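You operate a simulated robot arm through the tools that you are given. There is no shell and no other tool.

The job below is to be done with a simulated robot arm. You get a single attempt, and the scene is never put back.

TASK
Move both stops to the holes at No. 1, then push the long core flush against them.
Fine: short stop in the edge row, tall stop in the inner row; slide the core, don't lift it.

Only the result counts: the job must be done as asked and must still hold three seconds after the hand-in. Knocking over, shifting, dropping, spilling or breaking anything else fails it.

THE ROBOT
A 6-joint arm with a two-finger parallel gripper, fixed in place. Base frame: the origin is at the foot of the arm, x ahead of it, y to its left, z up; the work surface is at about z = 0.756. Lengths are in m, angles in degrees, forces in N, time in s.
With the tool pointing down near the work surface it reaches from about 0.26 to 0.68 m from the base axis. Its first joint turns from -66.0 to 66.0 degrees. Payload 2.9 kg.
The tool frame sits at the grasp point between the pads (the TCP): z along the fingers, y along the line on which they close. The tips reach 0.03 m beyond it. The gripper opens to 0.11 m. The fingers are 0.02 m wide and 0.01 m thick; the gripper's body (0.048 by 0.112 m) begins 0.055 m behind the TCP.
Orientation is that of the tool frame in the base frame, as [roll, pitch, yaw] about the fixed x, y, z axes, in that order (R = Rz(yaw) Ry(pitch) Rx(roll)). With the fingers straight down and closing along the base's y, the tool's x points along the base's -x, its y along +y and its z along -z.

THE INTERFACE
- The arm moves only by the tool send_rows. Its argument "increments" is a list of rows, each a list of 7 numbers: the shift along the base's x, y, z in m, then the turn, a rotation vector about the base's x, y, z in degrees, then the finger opening in m, from 0 to 0.11. In form: [[dx, dy, dz, wx, wy, wz, gripper], ...]. A call has 1 to 20 rows; each row is the pose to reach, as a shift and turn from the pose commanded when the call began. Each row takes 0.2 s and may step no farther than 0.05 m and 8.6 degrees from the row before; otherwise, or with a gripper value out of range, the whole call is refused. A pose out of reach is approached as far as the arm can. The call stops where the force on the tool passes 40 N (or 10 N more than at its start, if that is more) or the arm is blocked; 0.2 s more then pass. Each finger travels about 0.108 m/s and halts on what it meets, pressing with about 31 N; the grip force reading is that of the motor and also rises with nothing between the fingers. The clock runs only during rows and for 0.2 s after the last one: add rows that repeat a pose to give the fingers time. The reply holds the time, the measured pose of the TCP, the force on the tool along the base axes, the opening and the grip force, in the units named above and with some noise, with the torque about the TCP (base axes, N m) and any sound that the robot's microphone picked up.
- Cameras (640 x 400 px; columns grow to the right, rows downward): "scene" is fixed at [0.0616, 0.4144, 1.4]; the picture's right is [-0.94, -0.34, 0.00], its down [-0.19, 0.52, -0.83] and it looks along [0.28, -0.79, -0.55] (base axes); focal length 334 px, centre (320, 200). "wrist" rides on the gripper at [0.072, 0.017, -0.103] in the tool frame; the picture's right is [-0.23, 0.97, 0.00], its down [-0.76, -0.18, -0.62] and it looks along [-0.61, -0.14, 0.78] (tool axes); focal length 222 px, centre (320, 200). There is no depth. A picture from a camera that has moved, and an enlarged one, comes with that camera's place and axes in the base frame and with its lens. The place of the scene camera against the robot may be out by one fixed shift of up to 0.025 m in any direction.
- capture(camera): a new picture of that camera. No time passes.
- close_up(camera, box): a new picture of the part [left, top, right, bottom] of that camera's present view, enlarged. No time passes.
- close_job(): hands the job in; it is judged then, once.

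Places have to be worked out from the pictures, the camera data and where the tool is seen. Open the gripper and draw the arm clear of the work before you hand the job in, unless the task says otherwise.

The tools are called after "Request:" as a command line: name --pt "numbers of a row" for each row, then --argument value for the rest, lists and objects as JSON in quotes. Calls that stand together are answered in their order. send_rows: Moves the arm, as the interface text tells. Its arguments: {"type":"object","properties":{"increments":{"type":"array"}},"required":["increments"]} The other tools are called the same way: capture (camera) takes a picture; close_up (camera, box) takes an enlarged picture of a part of a camera's view; close_job () hands the job in.

At the start:

```text
time: 0.0
eef_pos: [0.367, -0.2351, 1.079]
tcp_rot: [180.0, -0.1, -180.0]
contact_force: [0.3, -0.2, 0.1]
ft_torque: [0.03, -0.02, 0.01]
width: 0.11
gripper_force: 0.0
```

scene: 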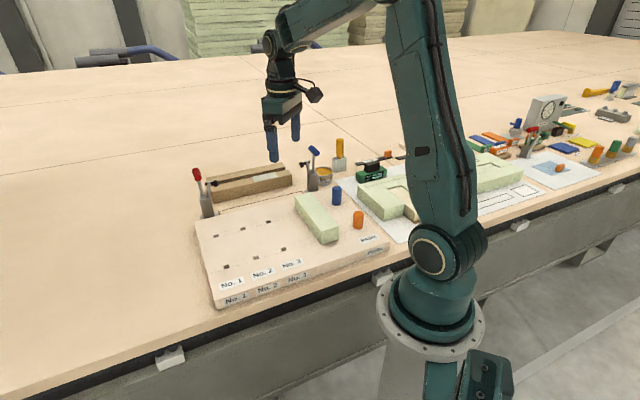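
wrist: 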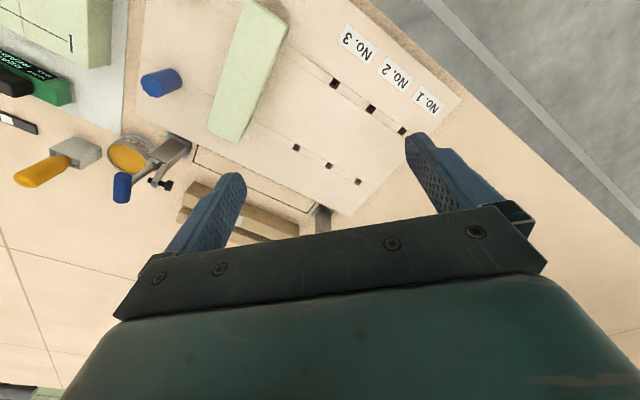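

I start by looking closer at the board, the stops and the core in both cameras.

Request:
close_up --camera "scene" --box '[180, 130, 400, 310]'

Request:
close_up --camera "wrist" --box '[120, 0, 480, 225]'

Request:
capture --camera "wrist"

```text
2.22 times, centred on (290, 220) of scene
camera zoom: at [0.0616, 0.4144, 1.4], right [-0.94, -0.34, 0.0], down [-0.19, 0.52, -0.83], along [0.28, -0.79, -0.55], focal length 742 px, centre (387, 156)
```

zoom: 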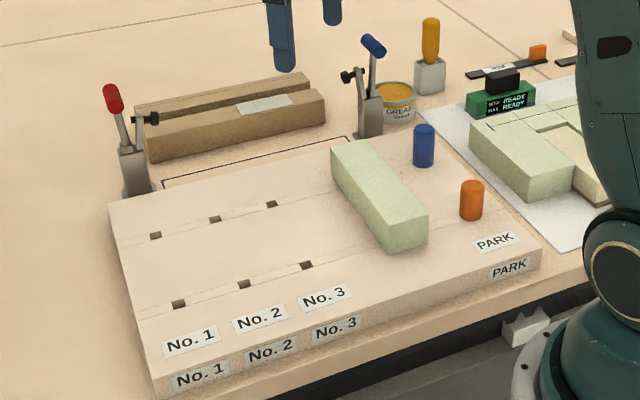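

```text
1.78 times, centred on (300, 112) of wrist
camera zoom: at [0.2946, -0.2199, 1.1814], right [0.23, 0.97, 0.0], down [0.76, -0.18, 0.62], along [0.61, -0.14, -0.78], focal length 395 px, centre (356, 356)
```

zoom: 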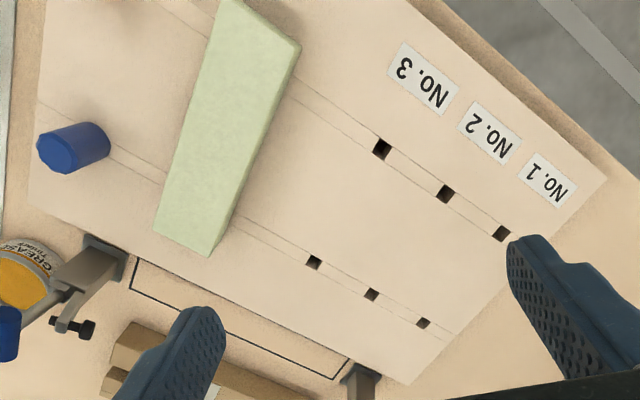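

```text
taken
camera wrist: at [0.2946, -0.2199, 1.1814], right [0.23, 0.97, 0.0], down [0.76, -0.18, 0.62], along [0.61, -0.14, -0.78], focal length 222 px, centre (320, 200)
```

wrist: 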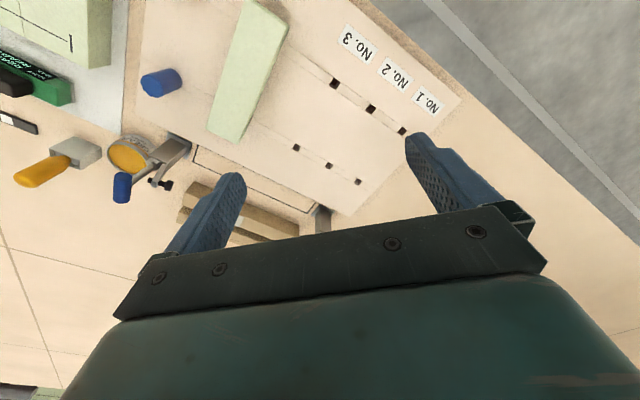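

The wrist picture puts the hole rows on a line at about 45° in the base frame. I enlarge the stops and the holes to see their heights and shapes.

Request:
close_up --camera "scene" --box '[290, 165, 400, 255]'

Request:
close_up --camera "scene" --box '[190, 205, 320, 310]'

Request:
close_up --camera "wrist" --box '[270, 60, 470, 200]'

```text
4.44 times, centred on (345, 210) of scene
camera zoom: at [0.0616, 0.4144, 1.4], right [-0.94, -0.34, 0.0], down [-0.19, 0.52, -0.83], along [0.28, -0.79, -0.55], focal length 1484 px, centre (209, 156)
```

zoom: 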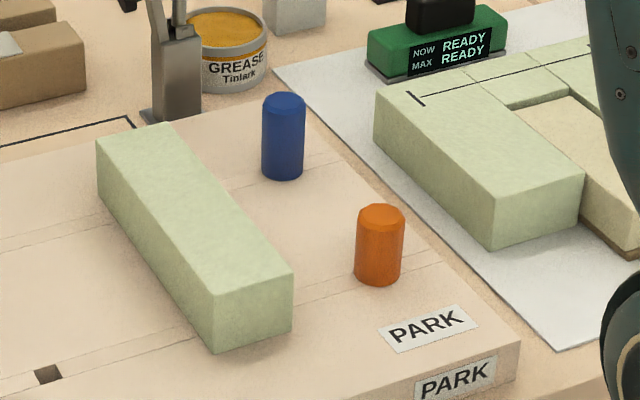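

```text
3.81 times, centred on (255, 258) of scene
camera zoom: at [0.0616, 0.4144, 1.4], right [-0.94, -0.34, 0.0], down [-0.19, 0.52, -0.83], along [0.28, -0.79, -0.55], focal length 1272 px, centre (568, -19)
```

zoom: 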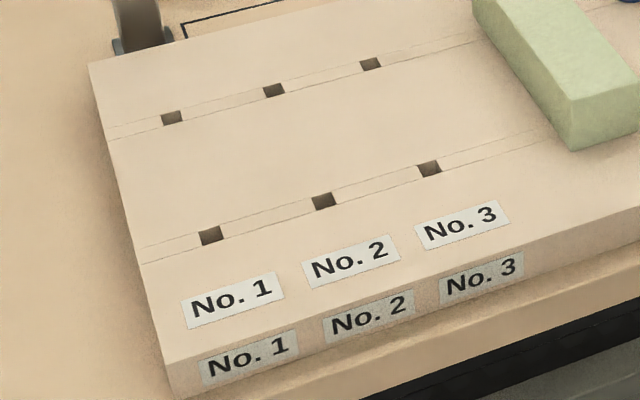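

```text
2.86 times, centred on (370, 130) of wrist
camera zoom: at [0.2946, -0.2199, 1.1814], right [0.23, 0.97, 0.0], down [0.76, -0.18, 0.62], along [0.61, -0.14, -0.78], focal length 635 px, centre (177, 400)
```

zoom: 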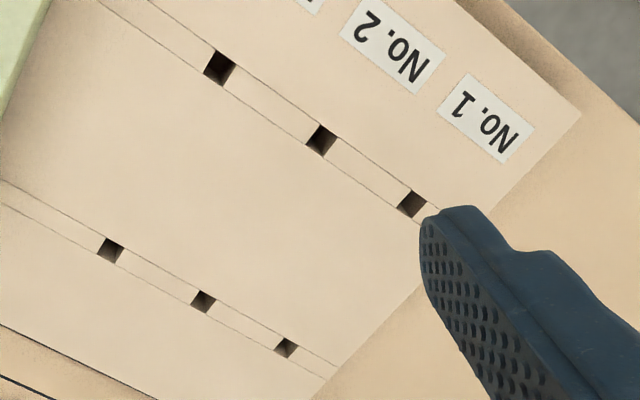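

Blue is the taller stop and orange the shorter one, both parked beyond the core. I turn the tool by -45° to match the board and move high over the park area for a better view.

Request:
send_rows --pt "-0.017 -0.03 -0.01 0 0 -7.5 0.11" --pt "-0.034 -0.06 -0.02 0 0 -15 0.11" --pt "-0.05 -0.09 -0.03 0 0 -22.5 0.11" --pt "-0.067 -0.12 -0.04 0 0 -30 0.11" --pt "-0.084 -0.15 -0.05 0 0 -37.5 0.11" --pt "-0.1 -0.18 -0.06 0 0 -45 0.11" --pt "-0.1 -0.18 -0.06 0 0 -45 0.11"

Request:
capture --camera "wrist"

Request:
capture --camera "scene"

```text
time: 1.6
eef_pos: [0.2674, -0.4168, 1.0184]
tcp_rot: [-180.0, 0.0, 134.9]
contact_force: [-0.1, 1.1, -0.2]
ft_torque: [0.0, -0.02, 0.0]
width: 0.1102
gripper_force: 0.0
```

```text
taken
camera wrist: at [0.2275, -0.3539, 1.1213], right [0.85, 0.53, 0.0], down [0.41, -0.67, 0.62], along [0.33, -0.53, -0.78], focal length 222 px, centre (320, 200)
```

wrist: 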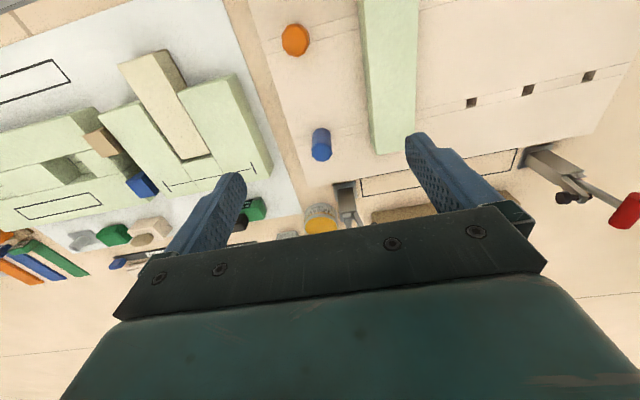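

```text
taken
```

scene: 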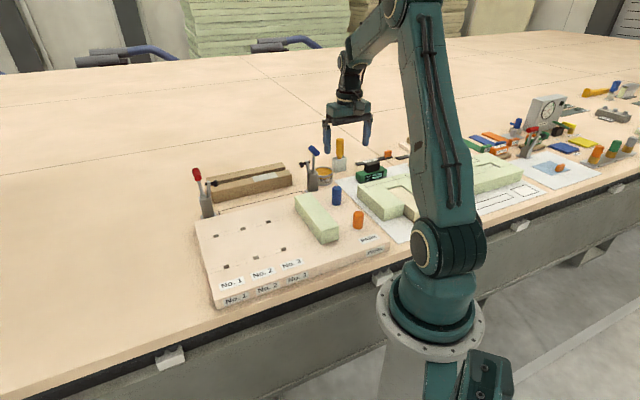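

I enlarge the stops and core in this wrist view to measure them.

Request:
close_up --camera "wrist" --box '[240, 0, 440, 200]'

Request:
close_up --camera "wrist" --box '[400, 0, 640, 150]'

```text
2.00 times, centred on (340, 100) of wrist
camera zoom: at [0.2275, -0.3539, 1.1213], right [0.85, 0.53, 0.0], down [0.41, -0.67, 0.62], along [0.33, -0.53, -0.78], focal length 444 px, centre (280, 400)
```

zoom: 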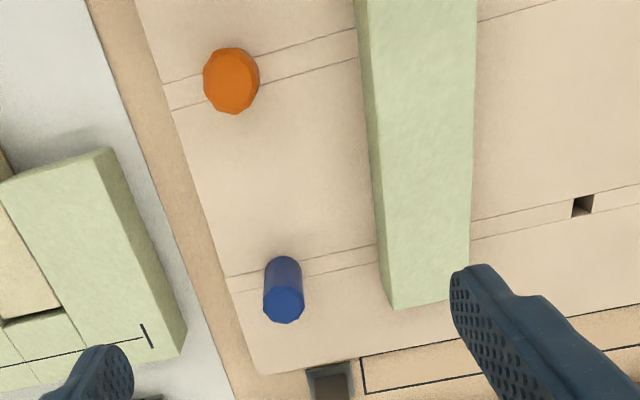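

```text
2.67 times, centred on (520, 75) of wrist
camera zoom: at [0.2275, -0.3539, 1.1213], right [0.85, 0.53, 0.0], down [0.41, -0.67, 0.62], along [0.33, -0.53, -0.78], focal length 592 px, centre (-213, 533)
```

zoom: 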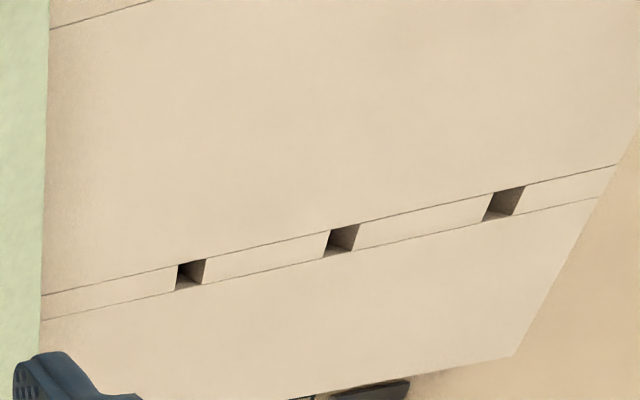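

Triangulating the holes from the two wrist views gives a board top at z≈0.760. The No. 1 holes come out at about (0.590,-0.202) inner and (0.4925,-0.103) edge, blue at about (0.312,-0.481) and orange at about (0.213,-0.382). I go above blue to refine this.

Request:
send_rows --pt "0.022 -0.032 -0.03 0 0 0 0.09" --pt "0.044 -0.064 -0.07 0 0 0 0.07" --pt "0.044 -0.064 -0.11 0 0 0 0.07" --pt "0.044 -0.064 -0.11 0 0 0 0.07"

Request:
capture --camera "wrist"

Request:
capture --camera "scene"

```text
refused: row 2 steps farther than a row can; nothing moved
```

```text
taken
camera wrist: at [0.2275, -0.3539, 1.1213], right [0.85, 0.53, 0.0], down [0.41, -0.67, 0.62], along [0.33, -0.53, -0.78], focal length 222 px, centre (320, 200)
```

wrist: 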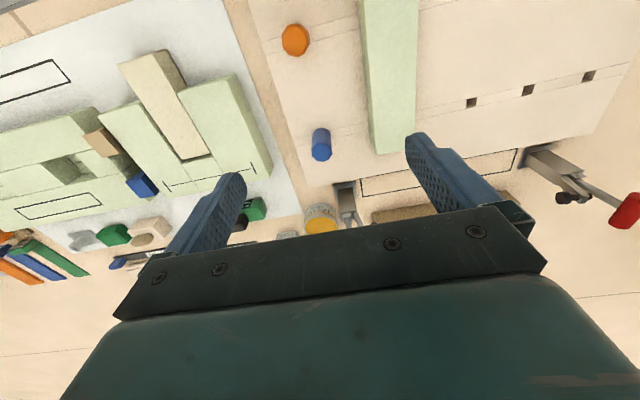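

```text
taken
```

scene: 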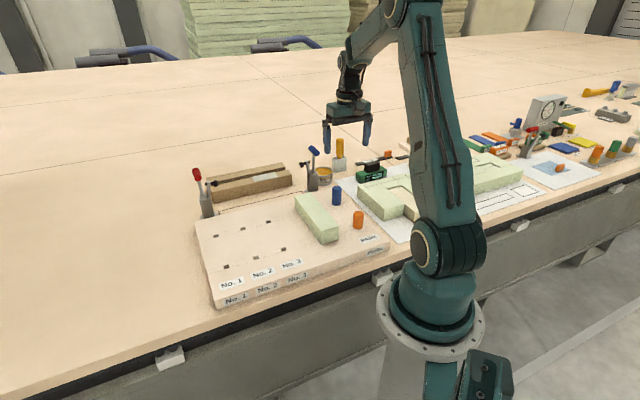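

The call was refused because one row stepped too far. I send the same move in smaller steps.

Request:
send_rows --pt "0.015 -0.021 -0.03 0 0 0 0.09" --pt "0.03 -0.043 -0.06 0 0 0 0.07" --pt "0.044 -0.064 -0.09 0 0 0 0.07" --pt "0.044 -0.064 -0.11 0 0 0 0.07" --pt "0.044 -0.064 -0.11 0 0 0 0.07"

Request:
capture --camera "wrist"

Request:
capture --camera "scene"

```text
time: 2.8
eef_pos: [0.3107, -0.48, 0.9091]
tcp_rot: [180.0, 0.0, 135.0]
contact_force: [0.7, 0.1, -0.3]
ft_torque: [0.01, 0.01, 0.0]
width: 0.0702
gripper_force: 0.1
```

```text
taken
camera wrist: at [0.2707, -0.4184, 1.0123], right [0.85, 0.53, 0.0], down [0.41, -0.66, 0.62], along [0.33, -0.53, -0.78], focal length 222 px, centre (320, 200)
```

wrist: 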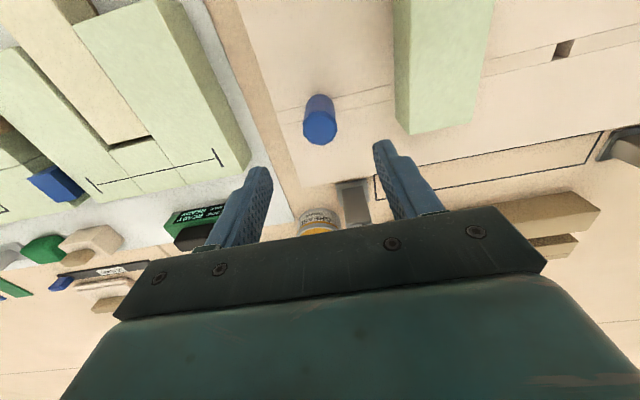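

```text
taken
```

scene: 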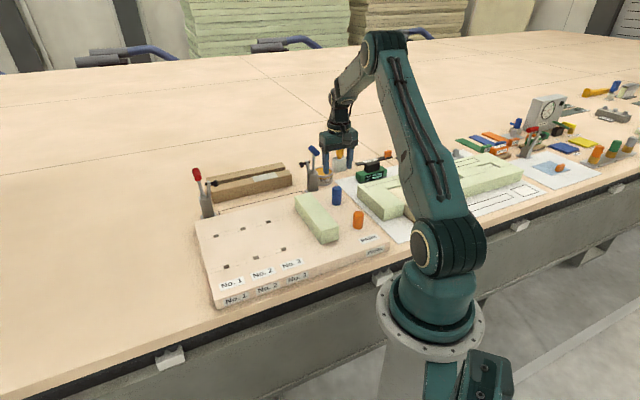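

Request:
close_up --camera "wrist" --box '[240, 60, 400, 180]'

Request:
close_up --camera "scene" --box '[290, 130, 400, 220]'

```text
3.33 times, centred on (320, 120) of wrist
camera zoom: at [0.2707, -0.4184, 1.0123], right [0.85, 0.53, 0.0], down [0.41, -0.66, 0.62], along [0.33, -0.53, -0.78], focal length 740 px, centre (320, 467)
```

zoom: 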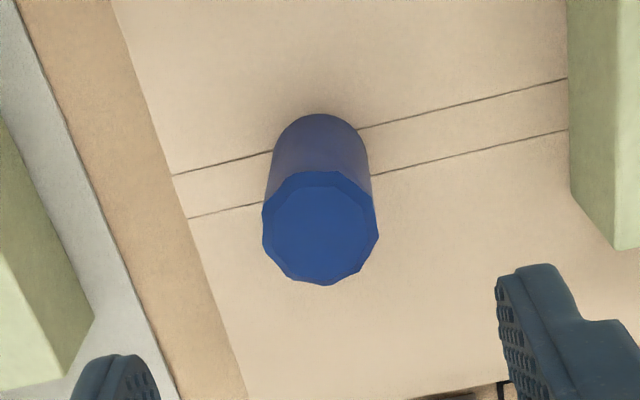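

```text
4.44 times, centred on (345, 175) of scene
camera zoom: at [0.0616, 0.4144, 1.4], right [-0.94, -0.34, 0.0], down [-0.19, 0.52, -0.83], along [0.28, -0.79, -0.55], focal length 1484 px, centre (209, 311)
```

zoom: 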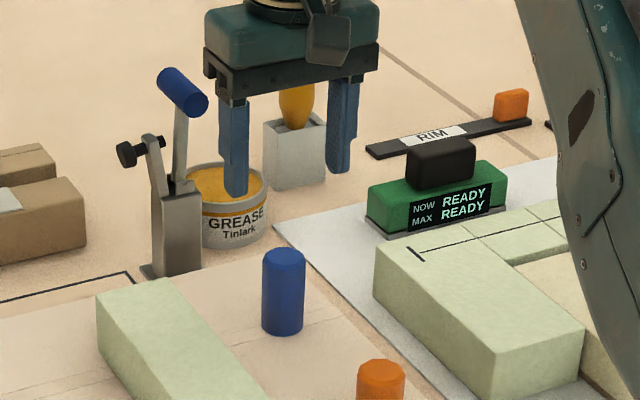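

Blue measures at about (0.310,-0.482), with its base at z≈0.756 and its top at about 0.814. I make a 2 mm correction and go straight down to TCP z≈0.795 with the fingers open 0.07.

Request:
send_rows --pt "-0.0005 -0.002 -0.03 0 0 0 0.07" --pt "-0.0005 -0.002 -0.06 0 0 0 0.07" --pt "-0.0005 -0.002 -0.09 0 0 0 0.07" --pt "-0.0005 -0.002 -0.105 0 0 0 0.07" --pt "-0.0005 -0.002 -0.114 0 0 0 0.07" --pt "-0.0005 -0.002 -0.114 0 0 0 0.07"

Request:
capture --camera "wrist"

Request:
close_up --camera "scene" --box '[290, 130, 400, 220]'

```text
time: 4.2
eef_pos: [0.3126, -0.482, 0.7935]
tcp_rot: [-179.9, 0.0, 135.0]
contact_force: [0.1, -0.4, -0.4]
ft_torque: [-0.01, 0.0, 0.0]
width: 0.0696
gripper_force: 0.0
```

```text
taken
camera wrist: at [0.2722, -0.4197, 0.8974], right [0.85, 0.53, 0.0], down [0.41, -0.66, 0.62], along [0.33, -0.53, -0.78], focal length 222 px, centre (320, 200)
```

wrist: 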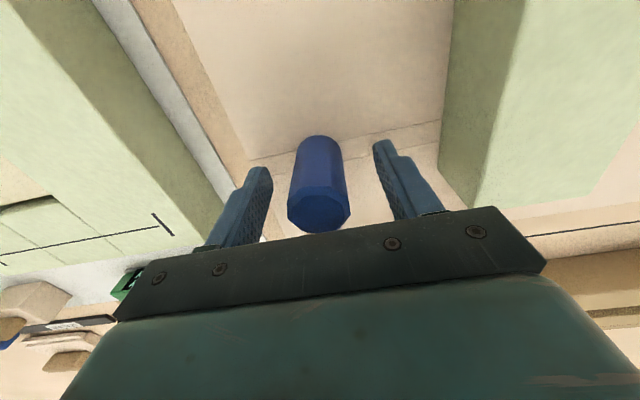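

```text
4.44 times, centred on (345, 175) of scene
camera zoom: at [0.0616, 0.4144, 1.4], right [-0.94, -0.34, 0.0], down [-0.19, 0.52, -0.83], along [0.28, -0.79, -0.55], focal length 1484 px, centre (209, 311)
```

zoom: 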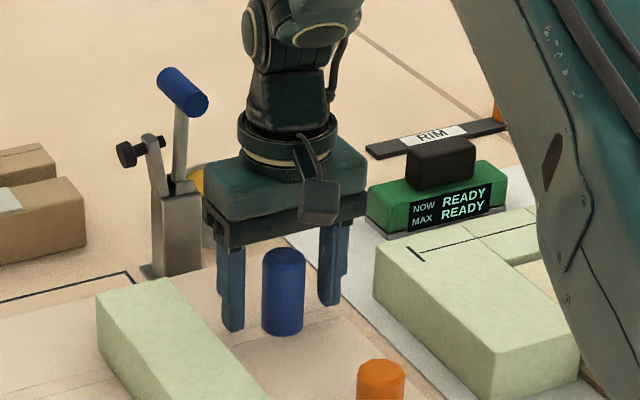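

The stop sits centred between the fingers with clearance all round. I close on it.

Request:
send_rows --pt "0 0 0 0 0 0 0.03" --pt "0 0 0 0 0 0 0.02" --pt "0 0 0 0 0 0 0.02" --pt "0 0 0 0 0 0 0.02"

Request:
capture --camera "wrist"

```text
time: 5.2
eef_pos: [0.3128, -0.4805, 0.7938]
tcp_rot: [180.0, -0.1, 135.0]
contact_force: [0.4, -0.3, -0.2]
ft_torque: [-0.08, 0.0, -0.01]
width: 0.0315
gripper_force: 31.0
```

```text
taken
camera wrist: at [0.2721, -0.4196, 0.8976], right [0.85, 0.53, 0.0], down [0.41, -0.66, 0.62], along [0.33, -0.53, -0.78], focal length 222 px, centre (320, 200)
```

wrist: 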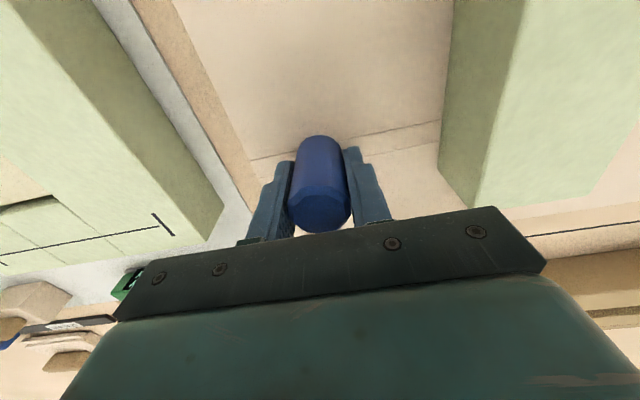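

Gripped at 31.5 mm with no side load. I lift straight up.

Request:
send_rows --pt "0 0 0.008 0 0 0 0.02" --pt "0 0 0.016 0 0 0 0.02" --pt "0 0 0.026 0 0 0 0.02" --pt "0 0 0.04 0 0 0 0.02" --pt "0 0 0.06 0 0 0 0.02" --pt "0 0 0.09 0 0 0 0.02" --pt "0 0 0.12 0 0 0 0.02" --pt "0 0 0.12 0 0 0 0.02"

Request:
capture --camera "wrist"

Request:
close_up --camera "scene" --box '[290, 110, 400, 240]'

```text
time: 7.0
eef_pos: [0.3107, -0.4789, 0.9135]
tcp_rot: [-180.0, -0.1, 135.1]
contact_force: [0.3, 0.4, -2.3]
ft_torque: [0.0, -0.03, -0.01]
width: 0.0314
gripper_force: 30.7
```

```text
taken
camera wrist: at [0.2702, -0.4178, 1.0159], right [0.85, 0.53, 0.0], down [0.41, -0.66, 0.62], along [0.33, -0.53, -0.78], focal length 222 px, centre (320, 200)
```

wrist: 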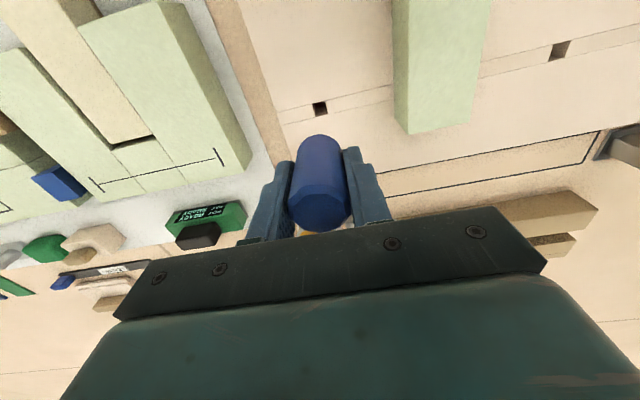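

```text
3.08 times, centred on (345, 175) of scene
camera zoom: at [0.0616, 0.4144, 1.4], right [-0.94, -0.34, 0.0], down [-0.19, 0.52, -0.83], along [0.28, -0.79, -0.55], focal length 1027 px, centre (243, 277)
```

zoom: 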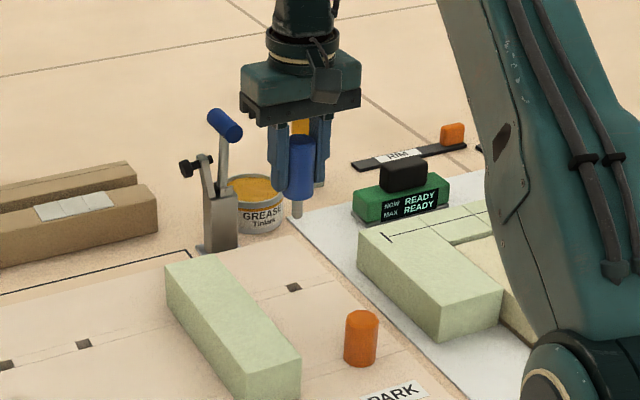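

Blue came out with a thin peg about 2 cm long, leaving the open park hole in view. That hole is a good reference: I record its pixel here, then bring the No. 1 inner hole to the same pixel at the same height.

Request:
close_up --camera "wrist" --box '[280, 80, 360, 130]'

Request:
close_up --camera "wrist" --box '[240, 80, 400, 240]'

Request:
close_up --camera "scene" --box '[320, 130, 370, 210]'

```text
8.00 times, centred on (320, 105) of wrist
camera zoom: at [0.2702, -0.4178, 1.0159], right [0.85, 0.53, 0.0], down [0.41, -0.66, 0.62], along [0.33, -0.53, -0.78], focal length 1777 px, centre (320, 960)
```

zoom: 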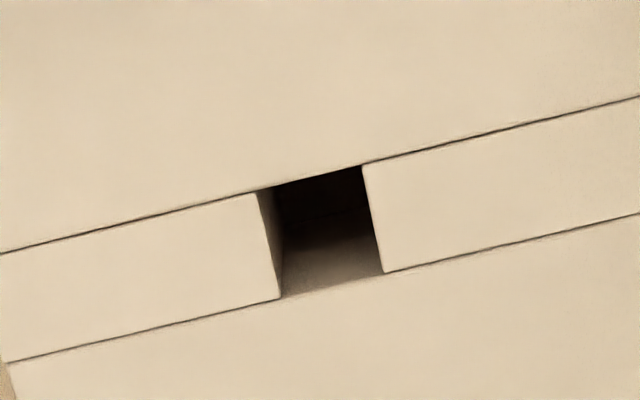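

```text
2.50 times, centred on (320, 160) of wrist
camera zoom: at [0.2702, -0.4178, 1.0159], right [0.85, 0.53, 0.0], down [0.41, -0.66, 0.62], along [0.33, -0.53, -0.78], focal length 555 px, centre (320, 300)
```

zoom: 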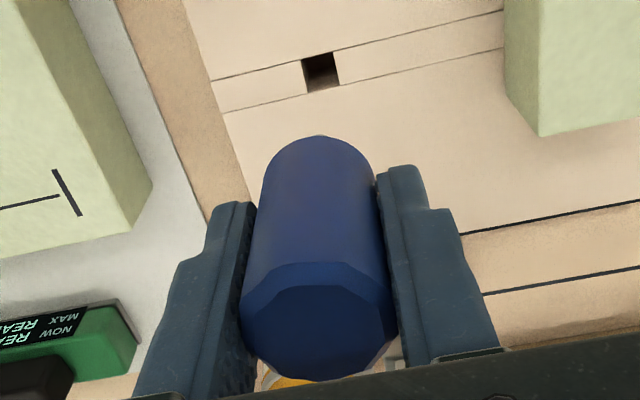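

```text
5.00 times, centred on (345, 170) of scene
camera zoom: at [0.0616, 0.4144, 1.4], right [-0.94, -0.34, 0.0], down [-0.19, 0.52, -0.83], along [0.28, -0.79, -0.55], focal length 1669 px, centre (195, 350)
```

zoom: 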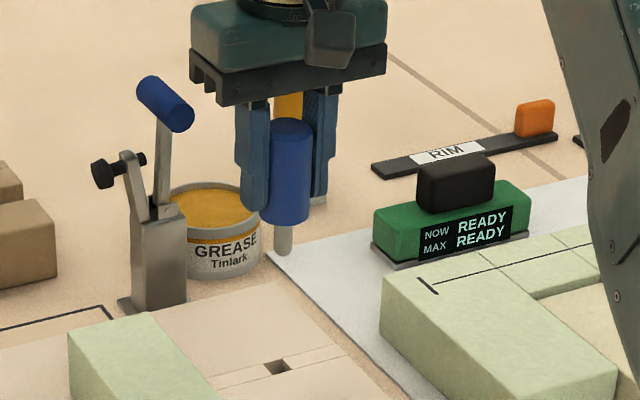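

The park hole's centre sits at pixel (320.2,108.9) in this pose, and the peg is round with a tapered tip. I carry blue along the row at this height to above the No. 1 inner hole.

Request:
send_rows --pt "0.02 0.02 0.0 0 0 0 0.02" --pt "0.048 0.048 0.0 0 0 0 0.02" --pt "0.078 0.078 0.0 0 0 0 0.02" --pt "0.108 0.108 0.0 0 0 0 0.02" --pt "0.138 0.138 0.0 0 0 0 0.02" --pt "0.168 0.168 0.0 0 0 0 0.02" --pt "0.198 0.198 0.0 0 0 0 0.02" --pt "0.228 0.228 0.0 0 0 0 0.02" --pt "0.256 0.255 0.0 0 0 0 0.02" --pt "0.273 0.272 0.0 0 0 0 0.02" --pt "0.28 0.279 0.0 0 0 0 0.02" --pt "0.28 0.279 0.0 0 0 0 0.02" --pt "0.28 0.279 0.0 0 0 0 0.02"

Request:
close_up --camera "wrist" --box '[280, 80, 360, 130]'

Request:
capture --camera "wrist"

Request:
close_up --camera "scene" --box '[180, 130, 340, 310]'

```text
time: 9.8
eef_pos: [0.5918, -0.2007, 0.9131]
tcp_rot: [-179.9, 0.0, 135.0]
contact_force: [0.3, 0.8, -2.3]
ft_torque: [-0.01, 0.02, -0.02]
width: 0.0314
gripper_force: 31.1
```

```text
8.00 times, centred on (320, 105) of wrist
camera zoom: at [0.5517, -0.1391, 1.0158], right [0.85, 0.53, 0.0], down [0.41, -0.66, 0.62], along [0.33, -0.53, -0.78], focal length 1777 px, centre (320, 960)
```

zoom: 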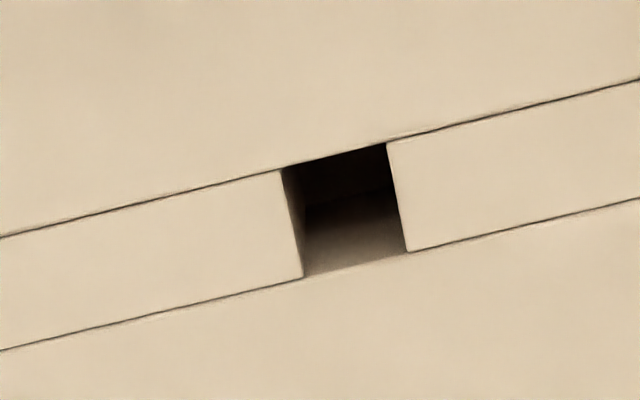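

```text
taken
camera wrist: at [0.5517, -0.1391, 1.0158], right [0.85, 0.53, 0.0], down [0.41, -0.66, 0.62], along [0.33, -0.53, -0.78], focal length 222 px, centre (320, 200)
```

wrist: 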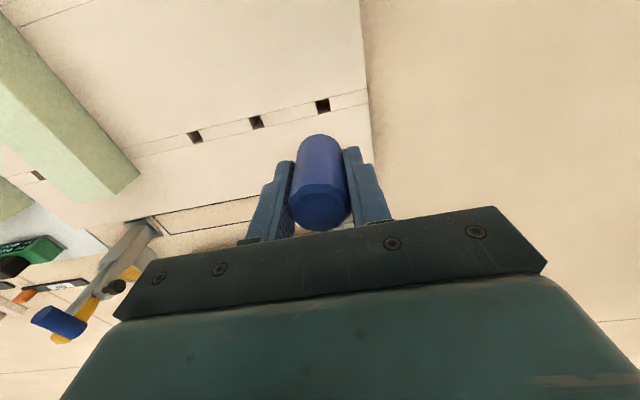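

```text
2.22 times, centred on (260, 220) of scene
camera zoom: at [0.0616, 0.4144, 1.4], right [-0.94, -0.34, 0.0], down [-0.19, 0.52, -0.83], along [0.28, -0.79, -0.55], focal length 742 px, centre (453, 156)
```

zoom: 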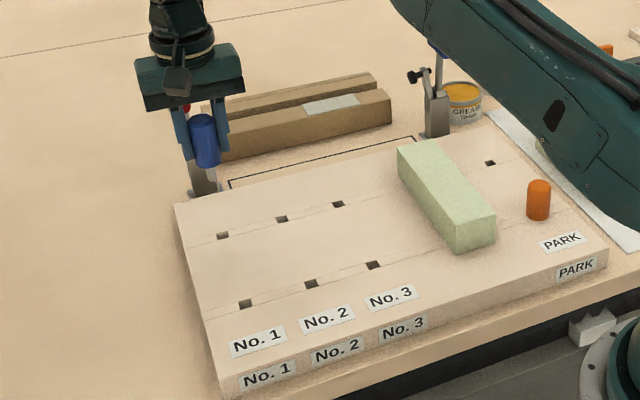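

The hole is at zoom centre (345,209.5) against the reference (322,231), which calls for a shift of about (+1.2,+4.2) mm. I apply it and check again.

Request:
send_rows --pt "0.0012 0.0042 0 0 0 0 0.02" --pt "0.0012 0.0042 0 0 0 0 0.02" --pt "0.0012 0.0042 0 0 0 0 0.02"

Request:
close_up --camera "wrist" --box '[280, 80, 360, 130]'

Request:
close_up --camera "scene" --box '[190, 140, 270, 240]'

```text
time: 10.6
eef_pos: [0.5927, -0.1969, 0.9123]
tcp_rot: [-180.0, 0.0, 134.9]
contact_force: [0.1, -1.4, -2.2]
ft_torque: [0.01, 0.0, -0.01]
width: 0.0316
gripper_force: 31.3
```

```text
8.00 times, centred on (320, 105) of wrist
camera zoom: at [0.5525, -0.1358, 1.0164], right [0.85, 0.53, 0.0], down [0.41, -0.66, 0.62], along [0.33, -0.53, -0.78], focal length 1777 px, centre (320, 960)
```

zoom: 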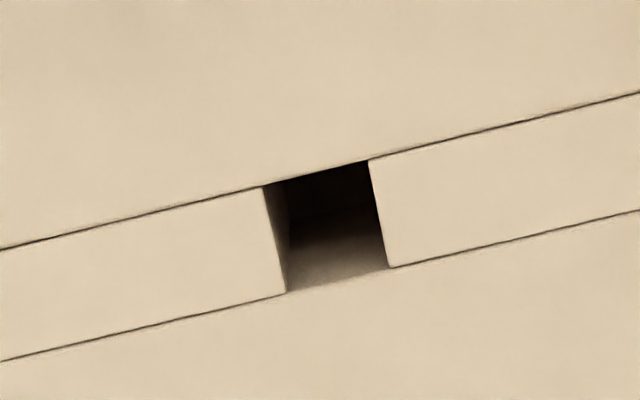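

```text
4.00 times, centred on (230, 190) of scene
camera zoom: at [0.0616, 0.4144, 1.4], right [-0.94, -0.34, 0.0], down [-0.19, 0.52, -0.83], along [0.28, -0.79, -0.55], focal length 1335 px, centre (680, 240)
```

zoom: 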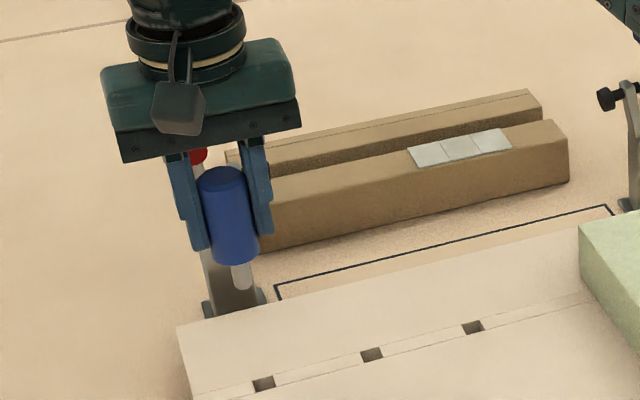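

It is now within about 0.6 mm of the reference. I descend most of the way with the small remaining correction, stopping before the peg reaches the hole.

Request:
send_rows --pt "0.0003 0.0008 -0.02 0 0 0 0.02" --pt "0.0003 0.0008 -0.045 0 0 0 0.02" --pt "0.0003 0.0008 -0.07 0 0 0 0.02" --pt "0.0003 0.0008 -0.085 0 0 0 0.02" --pt "0.0003 0.0008 -0.09 0 0 0 0.02" --pt "0.0003 0.0008 -0.09 0 0 0 0.02"

Request:
close_up --camera "scene" --box '[190, 160, 270, 260]'

Request:
close_up --camera "wrist" --box '[240, 80, 400, 240]'

```text
time: 12.0
eef_pos: [0.5927, -0.197, 0.8246]
tcp_rot: [-180.0, 0.0, 135.0]
contact_force: [0.0, 0.1, -1.0]
ft_torque: [0.07, 0.02, -0.03]
width: 0.0316
gripper_force: 31.2
```

```text
4.00 times, centred on (230, 210) of scene
camera zoom: at [0.0616, 0.4144, 1.4], right [-0.94, -0.34, 0.0], down [-0.19, 0.52, -0.83], along [0.28, -0.79, -0.55], focal length 1335 px, centre (680, 160)
```

zoom: 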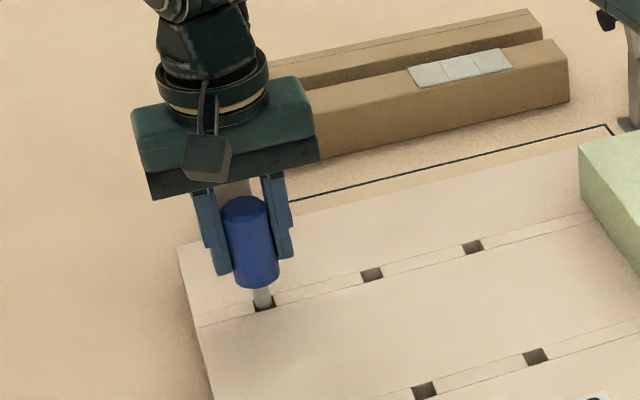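

```text
2.50 times, centred on (320, 160) of wrist
camera zoom: at [0.5528, -0.1346, 0.9282], right [0.85, 0.53, 0.0], down [0.41, -0.66, 0.62], along [0.33, -0.53, -0.78], focal length 555 px, centre (320, 300)
```

zoom: 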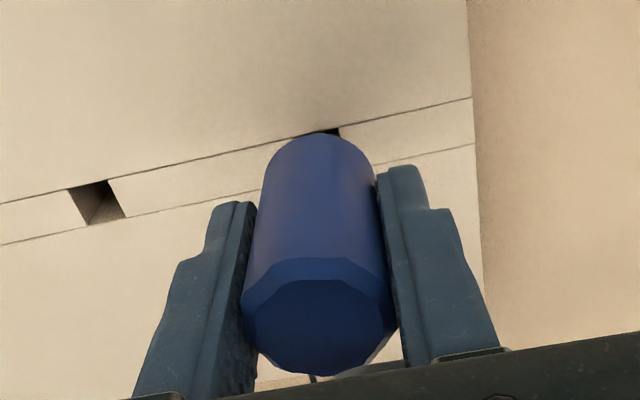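

The peg tip appears right at the hole. I look closer before pushing on.

Request:
close_up --camera "scene" --box '[240, 215, 272, 245]'

```text
13.33 times, centred on (256, 230) of scene
camera zoom: at [0.0616, 0.4144, 1.4], right [-0.94, -0.34, 0.0], down [-0.19, 0.52, -0.83], along [0.28, -0.79, -0.55], focal length 4451 px, centre (1173, -200)
```

zoom: 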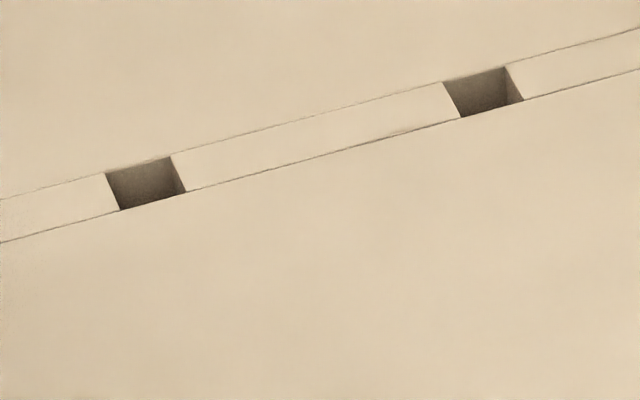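

Request:
close_up --camera "scene" --box '[196, 220, 236, 245]'

```text
16.00 times, centred on (216, 232) of scene
camera zoom: at [0.0616, 0.4144, 1.4], right [-0.94, -0.34, 0.0], down [-0.19, 0.52, -0.83], along [0.28, -0.79, -0.55], focal length 5341 px, centre (1984, -320)
```

zoom: 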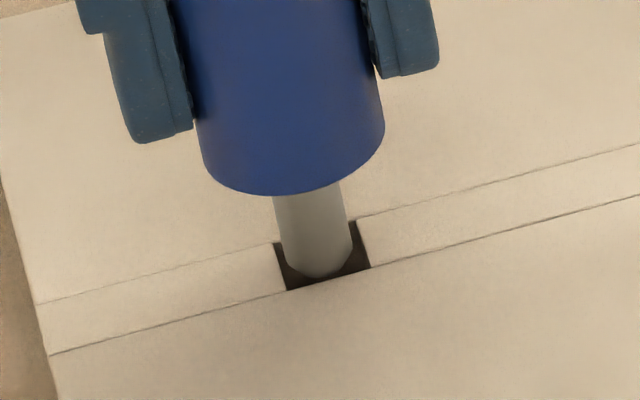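

The tapered tip is at or just inside the hole mouth. I lower slowly, relying on the force limit.

Request:
send_rows --pt "0 0 -0.004 0 0 0 0.02" --pt "0 0 -0.008 0 0 0 0.02" --pt "0 0 -0.008 0 0 0 0.02"

Request:
close_up --camera "scene" --box '[196, 220, 236, 245]'

```text
time: 12.8
eef_pos: [0.5938, -0.1976, 0.817]
tcp_rot: [-180.0, 0.0, 135.0]
contact_force: [-0.2, 0.7, -1.0]
ft_torque: [-0.02, -0.01, 0.03]
width: 0.0313
gripper_force: 31.0
```

```text
16.00 times, centred on (216, 232) of scene
camera zoom: at [0.0616, 0.4144, 1.4], right [-0.94, -0.34, 0.0], down [-0.19, 0.52, -0.83], along [0.28, -0.79, -0.55], focal length 5341 px, centre (1984, -320)
```

zoom: 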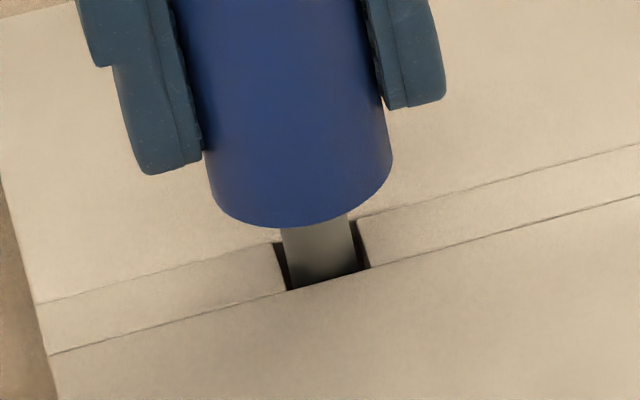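

The peg has gone into the hole freely with no force change. I continue down to seat the shoulder.

Request:
send_rows --pt "0 0 -0.006 0 0 0 0.02" --pt "0 0 -0.012 0 0 0 0.02" --pt "0 0 -0.018 0 0 0 0.02" --pt "0 0 -0.021 0 0 0 0.02" --pt "0 0 -0.0215 0 0 0 0.02" --pt "0 0 -0.0215 0 0 0 0.02"

Request:
close_up --camera "scene" --box '[196, 220, 236, 245]'

```text
time: 14.2
eef_pos: [0.5939, -0.197, 0.7978]
tcp_rot: [180.0, 0.3, 135.0]
contact_force: [0.4, 0.3, 21.8]
ft_torque: [0.01, 0.36, 0.01]
width: 0.0311
gripper_force: 31.2
```

```text
16.00 times, centred on (216, 232) of scene
camera zoom: at [0.0612, 0.4146, 1.4], right [-0.94, -0.34, 0.0], down [-0.19, 0.52, -0.83], along [0.28, -0.79, -0.55], focal length 5341 px, centre (1984, -320)
```

zoom: 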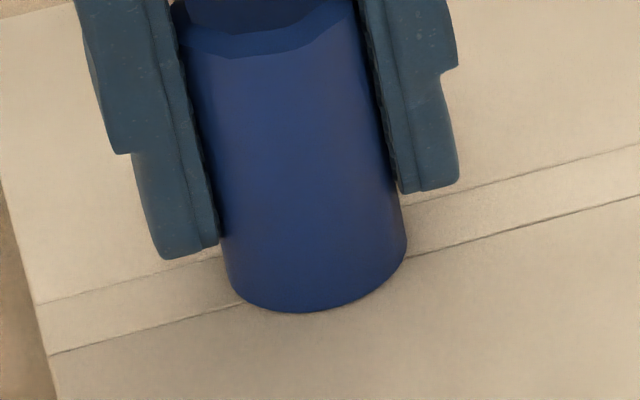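

The shoulder is down on the board with about 22 N vertical force. I ease off 2.5 mm, open the fingers and rise.

Request:
send_rows --pt "0 0 0.0025 0 0 0 0.02" --pt "0 0 0.0025 0 0 0 0.05" --pt "0 0 0.0025 0 0 0 0.07" --pt "0 0 0.0025 0 0 0 0.07"

Request:
capture --camera "wrist"

Request:
close_up --camera "scene" --box '[190, 190, 270, 240]'

```text
time: 15.2
eef_pos: [0.5924, -0.1968, 0.7971]
tcp_rot: [179.9, -0.1, 135.0]
contact_force: [-0.4, 0.4, 0.2]
ft_torque: [-0.01, 0.0, -0.01]
width: 0.07
gripper_force: 0.0
```

```text
taken
camera wrist: at [0.5523, -0.1352, 0.9007], right [0.85, 0.53, 0.0], down [0.41, -0.66, 0.62], along [0.33, -0.53, -0.78], focal length 222 px, centre (320, 200)
```

wrist: 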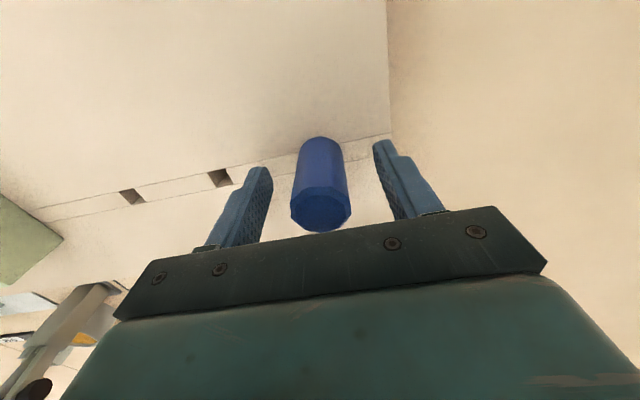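

```text
8.00 times, centred on (230, 215) of scene
camera zoom: at [0.0616, 0.4144, 1.4], right [-0.94, -0.34, 0.0], down [-0.19, 0.52, -0.83], along [0.28, -0.79, -0.55], focal length 2670 px, centre (1040, 80)
```

zoom: 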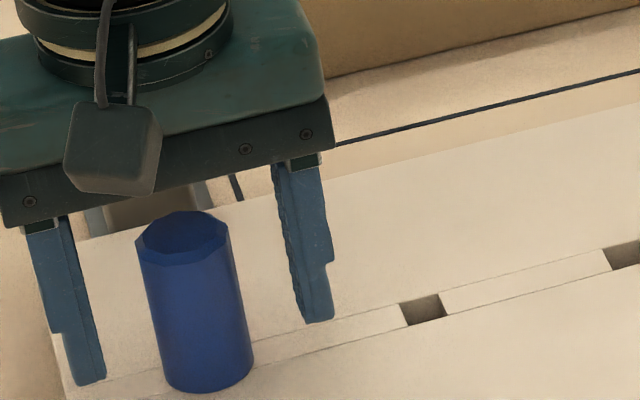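

Blue stands free in the inner No. 1 hole, and the measured row direction gives 0.400 m between the park and No. 1 holes. I rise straight up and then travel to above orange, predicted at about (0.211,-0.383).

Request:
send_rows --pt "0 0 0.03 0 0 0 0.07" --pt "0 0 0.07 0 0 0 0.07" --pt "0 0 0.115 0 0 0 0.07" --pt "-0.035 -0.017 0.115 0 0 0 0.07" --pt "-0.075 -0.036 0.115 0 0 0 0.07" --pt "-0.115 -0.056 0.115 0 0 0 0.07" --pt "-0.155 -0.075 0.115 0 0 0 0.07" --pt "-0.195 -0.095 0.115 0 0 0 0.07" --pt "-0.235 -0.114 0.115 0 0 0 0.07" --pt "-0.275 -0.134 0.115 0 0 0 0.07" --pt "-0.315 -0.153 0.115 0 0 0 0.07" --pt "-0.355 -0.173 0.115 0 0 0 0.07" --pt "-0.381 -0.1854 0.115 0 0 0 0.07" --pt "-0.381 -0.1854 0.115 0 0 0 0.07" --pt "-0.381 -0.1854 0.115 0 0 0 0.07"

Request:
capture --camera "wrist"

Request:
close_up --camera "wrist" --box '[240, 60, 400, 180]'

Request:
capture --camera "scene"

```text
time: 18.4
eef_pos: [0.2097, -0.3811, 0.9123]
tcp_rot: [179.9, -0.1, 135.0]
contact_force: [-0.2, 0.4, -0.8]
ft_torque: [-0.01, -0.02, -0.01]
width: 0.0701
gripper_force: 0.0
```

```text
taken
camera wrist: at [0.1696, -0.3187, 1.0148], right [0.85, 0.53, 0.0], down [0.41, -0.66, 0.62], along [0.33, -0.53, -0.78], focal length 222 px, centre (320, 200)
```

wrist: 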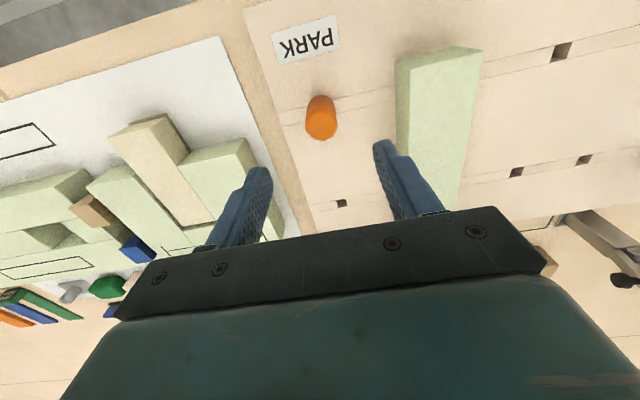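

```text
3.33 times, centred on (320, 120) of wrist
camera zoom: at [0.1696, -0.3187, 1.0148], right [0.85, 0.53, 0.0], down [0.41, -0.66, 0.62], along [0.33, -0.53, -0.78], focal length 740 px, centre (320, 467)
```

zoom: 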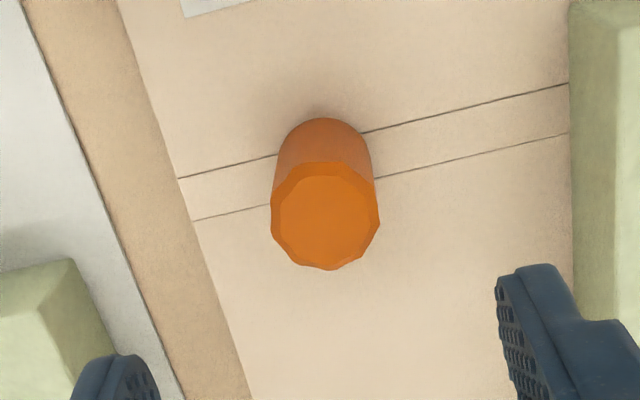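

```text
taken
```

scene: 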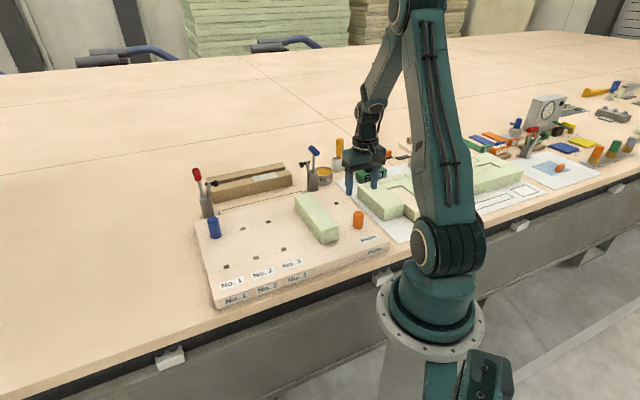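

Orange is at an offset of about (+2.5,-1.5) mm from the TCP, with its top at z≈0.803. I correct and descend to TCP z≈0.795.

Request:
send_rows --pt "0.0025 -0.0015 -0.03 0 0 0 0.07" --pt "0.0025 -0.0015 -0.06 0 0 0 0.07" --pt "0.0025 -0.0015 -0.09 0 0 0 0.07" --pt "0.0025 -0.0015 -0.108 0 0 0 0.07" --pt "0.0025 -0.0015 -0.118 0 0 0 0.07" --pt "0.0025 -0.0015 -0.118 0 0 0 0.07"

Request:
capture --camera "wrist"

Request:
close_up --camera "scene" --box '[310, 165, 420, 245]'

```text
time: 19.8
eef_pos: [0.2149, -0.3815, 0.7936]
tcp_rot: [179.9, 0.0, 135.0]
contact_force: [-0.4, -0.2, 0.1]
ft_torque: [0.01, 0.02, 0.04]
width: 0.07
gripper_force: 0.1
```

```text
taken
camera wrist: at [0.175, -0.3204, 0.8974], right [0.85, 0.53, 0.0], down [0.41, -0.66, 0.62], along [0.33, -0.53, -0.78], focal length 222 px, centre (320, 200)
```

wrist: 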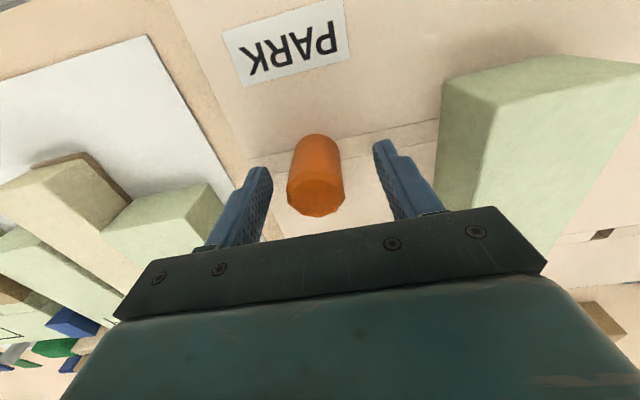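

```text
5.00 times, centred on (365, 205) of scene
camera zoom: at [0.0616, 0.4144, 1.4], right [-0.94, -0.34, 0.0], down [-0.19, 0.52, -0.83], along [0.28, -0.79, -0.55], focal length 1669 px, centre (95, 175)
```

zoom: 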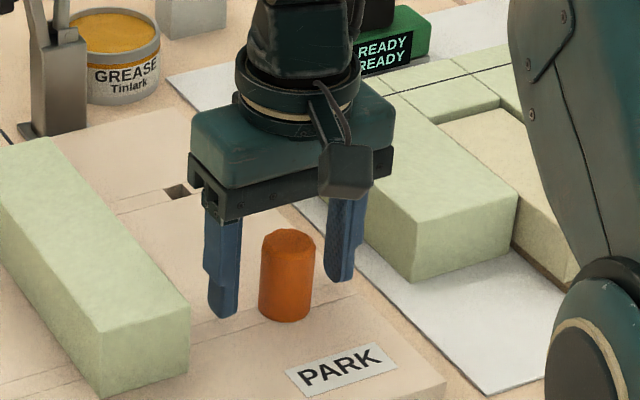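

Orange is about 1 mm off toward the left finger. I nudge by (-1,-0.6) mm and close.

Request:
send_rows --pt "-0.001 -0.0006 0 0 0 0 0.07" --pt "-0.001 -0.0006 0 0 0 0 0.04" --pt "-0.001 -0.0006 0 0 0 0 0.02" --pt "-0.001 -0.0006 0 0 0 0 0.02" --pt "-0.001 -0.0006 0 0 0 0 0.02"

Request:
close_up --camera "wrist" --box '[240, 80, 400, 240]'

```text
time: 21.0
eef_pos: [0.2128, -0.3837, 0.7946]
tcp_rot: [180.0, 0.0, 135.1]
contact_force: [-0.3, -0.2, -0.7]
ft_torque: [-0.06, 0.03, 0.0]
width: 0.0311
gripper_force: 31.1
```

```text
2.50 times, centred on (320, 160) of wrist
camera zoom: at [0.1735, -0.3219, 0.8977], right [0.85, 0.53, 0.0], down [0.41, -0.66, 0.62], along [0.33, -0.53, -0.78], focal length 555 px, centre (320, 300)
```

zoom: 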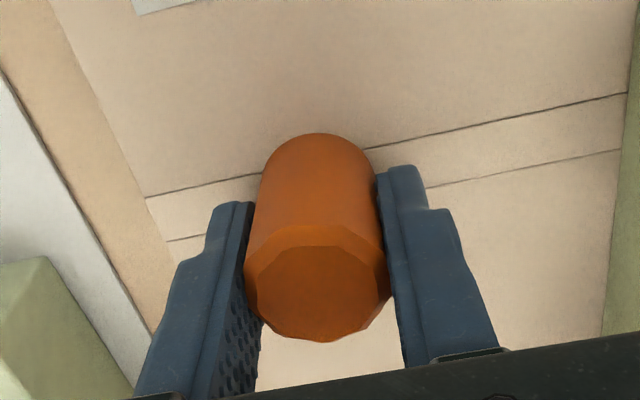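

Gripped cleanly at 31.1 mm. I lift straight up by 0.12 m and record the park hole reference again.

Request:
send_rows --pt "0 0 0.008 0 0 0 0.02" --pt "0 0 0.016 0 0 0 0.02" --pt "0 0 0.026 0 0 0 0.02" --pt "0 0 0.04 0 0 0 0.02" --pt "0 0 0.06 0 0 0 0.02" --pt "0 0 0.09 0 0 0 0.02" --pt "0 0 0.12 0 0 0 0.02" --pt "0 0 0.12 0 0 0 0.02" --pt "0 0 0.12 0 0 0 0.02"

Request:
close_up --camera "wrist" --box '[280, 80, 360, 130]'

Request:
close_up --camera "scene" --box '[310, 145, 420, 245]'

```text
time: 23.0
eef_pos: [0.2135, -0.3849, 0.9121]
tcp_rot: [-180.0, 0.1, 135.0]
contact_force: [-0.5, -0.4, -1.8]
ft_torque: [0.0, 0.0, -0.02]
width: 0.0315
gripper_force: 31.0
```

```text
8.00 times, centred on (320, 105) of wrist
camera zoom: at [0.1733, -0.3237, 1.0154], right [0.85, 0.53, 0.0], down [0.41, -0.66, 0.62], along [0.33, -0.53, -0.78], focal length 1777 px, centre (320, 960)
```

zoom: 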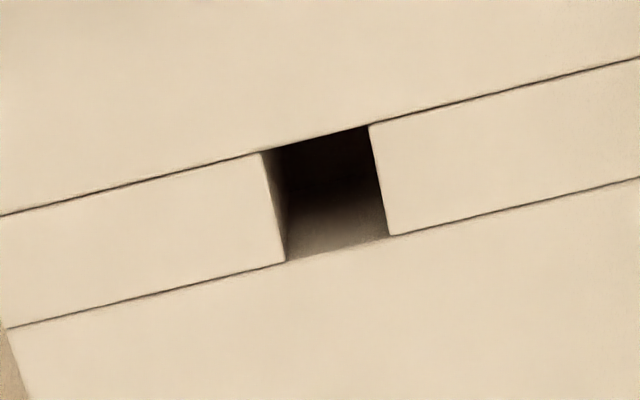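

```text
4.00 times, centred on (365, 195) of scene
camera zoom: at [0.0616, 0.4144, 1.4], right [-0.94, -0.34, 0.0], down [-0.19, 0.52, -0.83], along [0.28, -0.79, -0.55], focal length 1335 px, centre (140, 220)
```

zoom: 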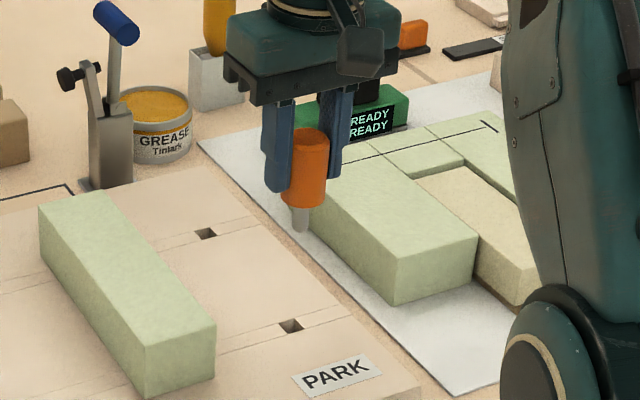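

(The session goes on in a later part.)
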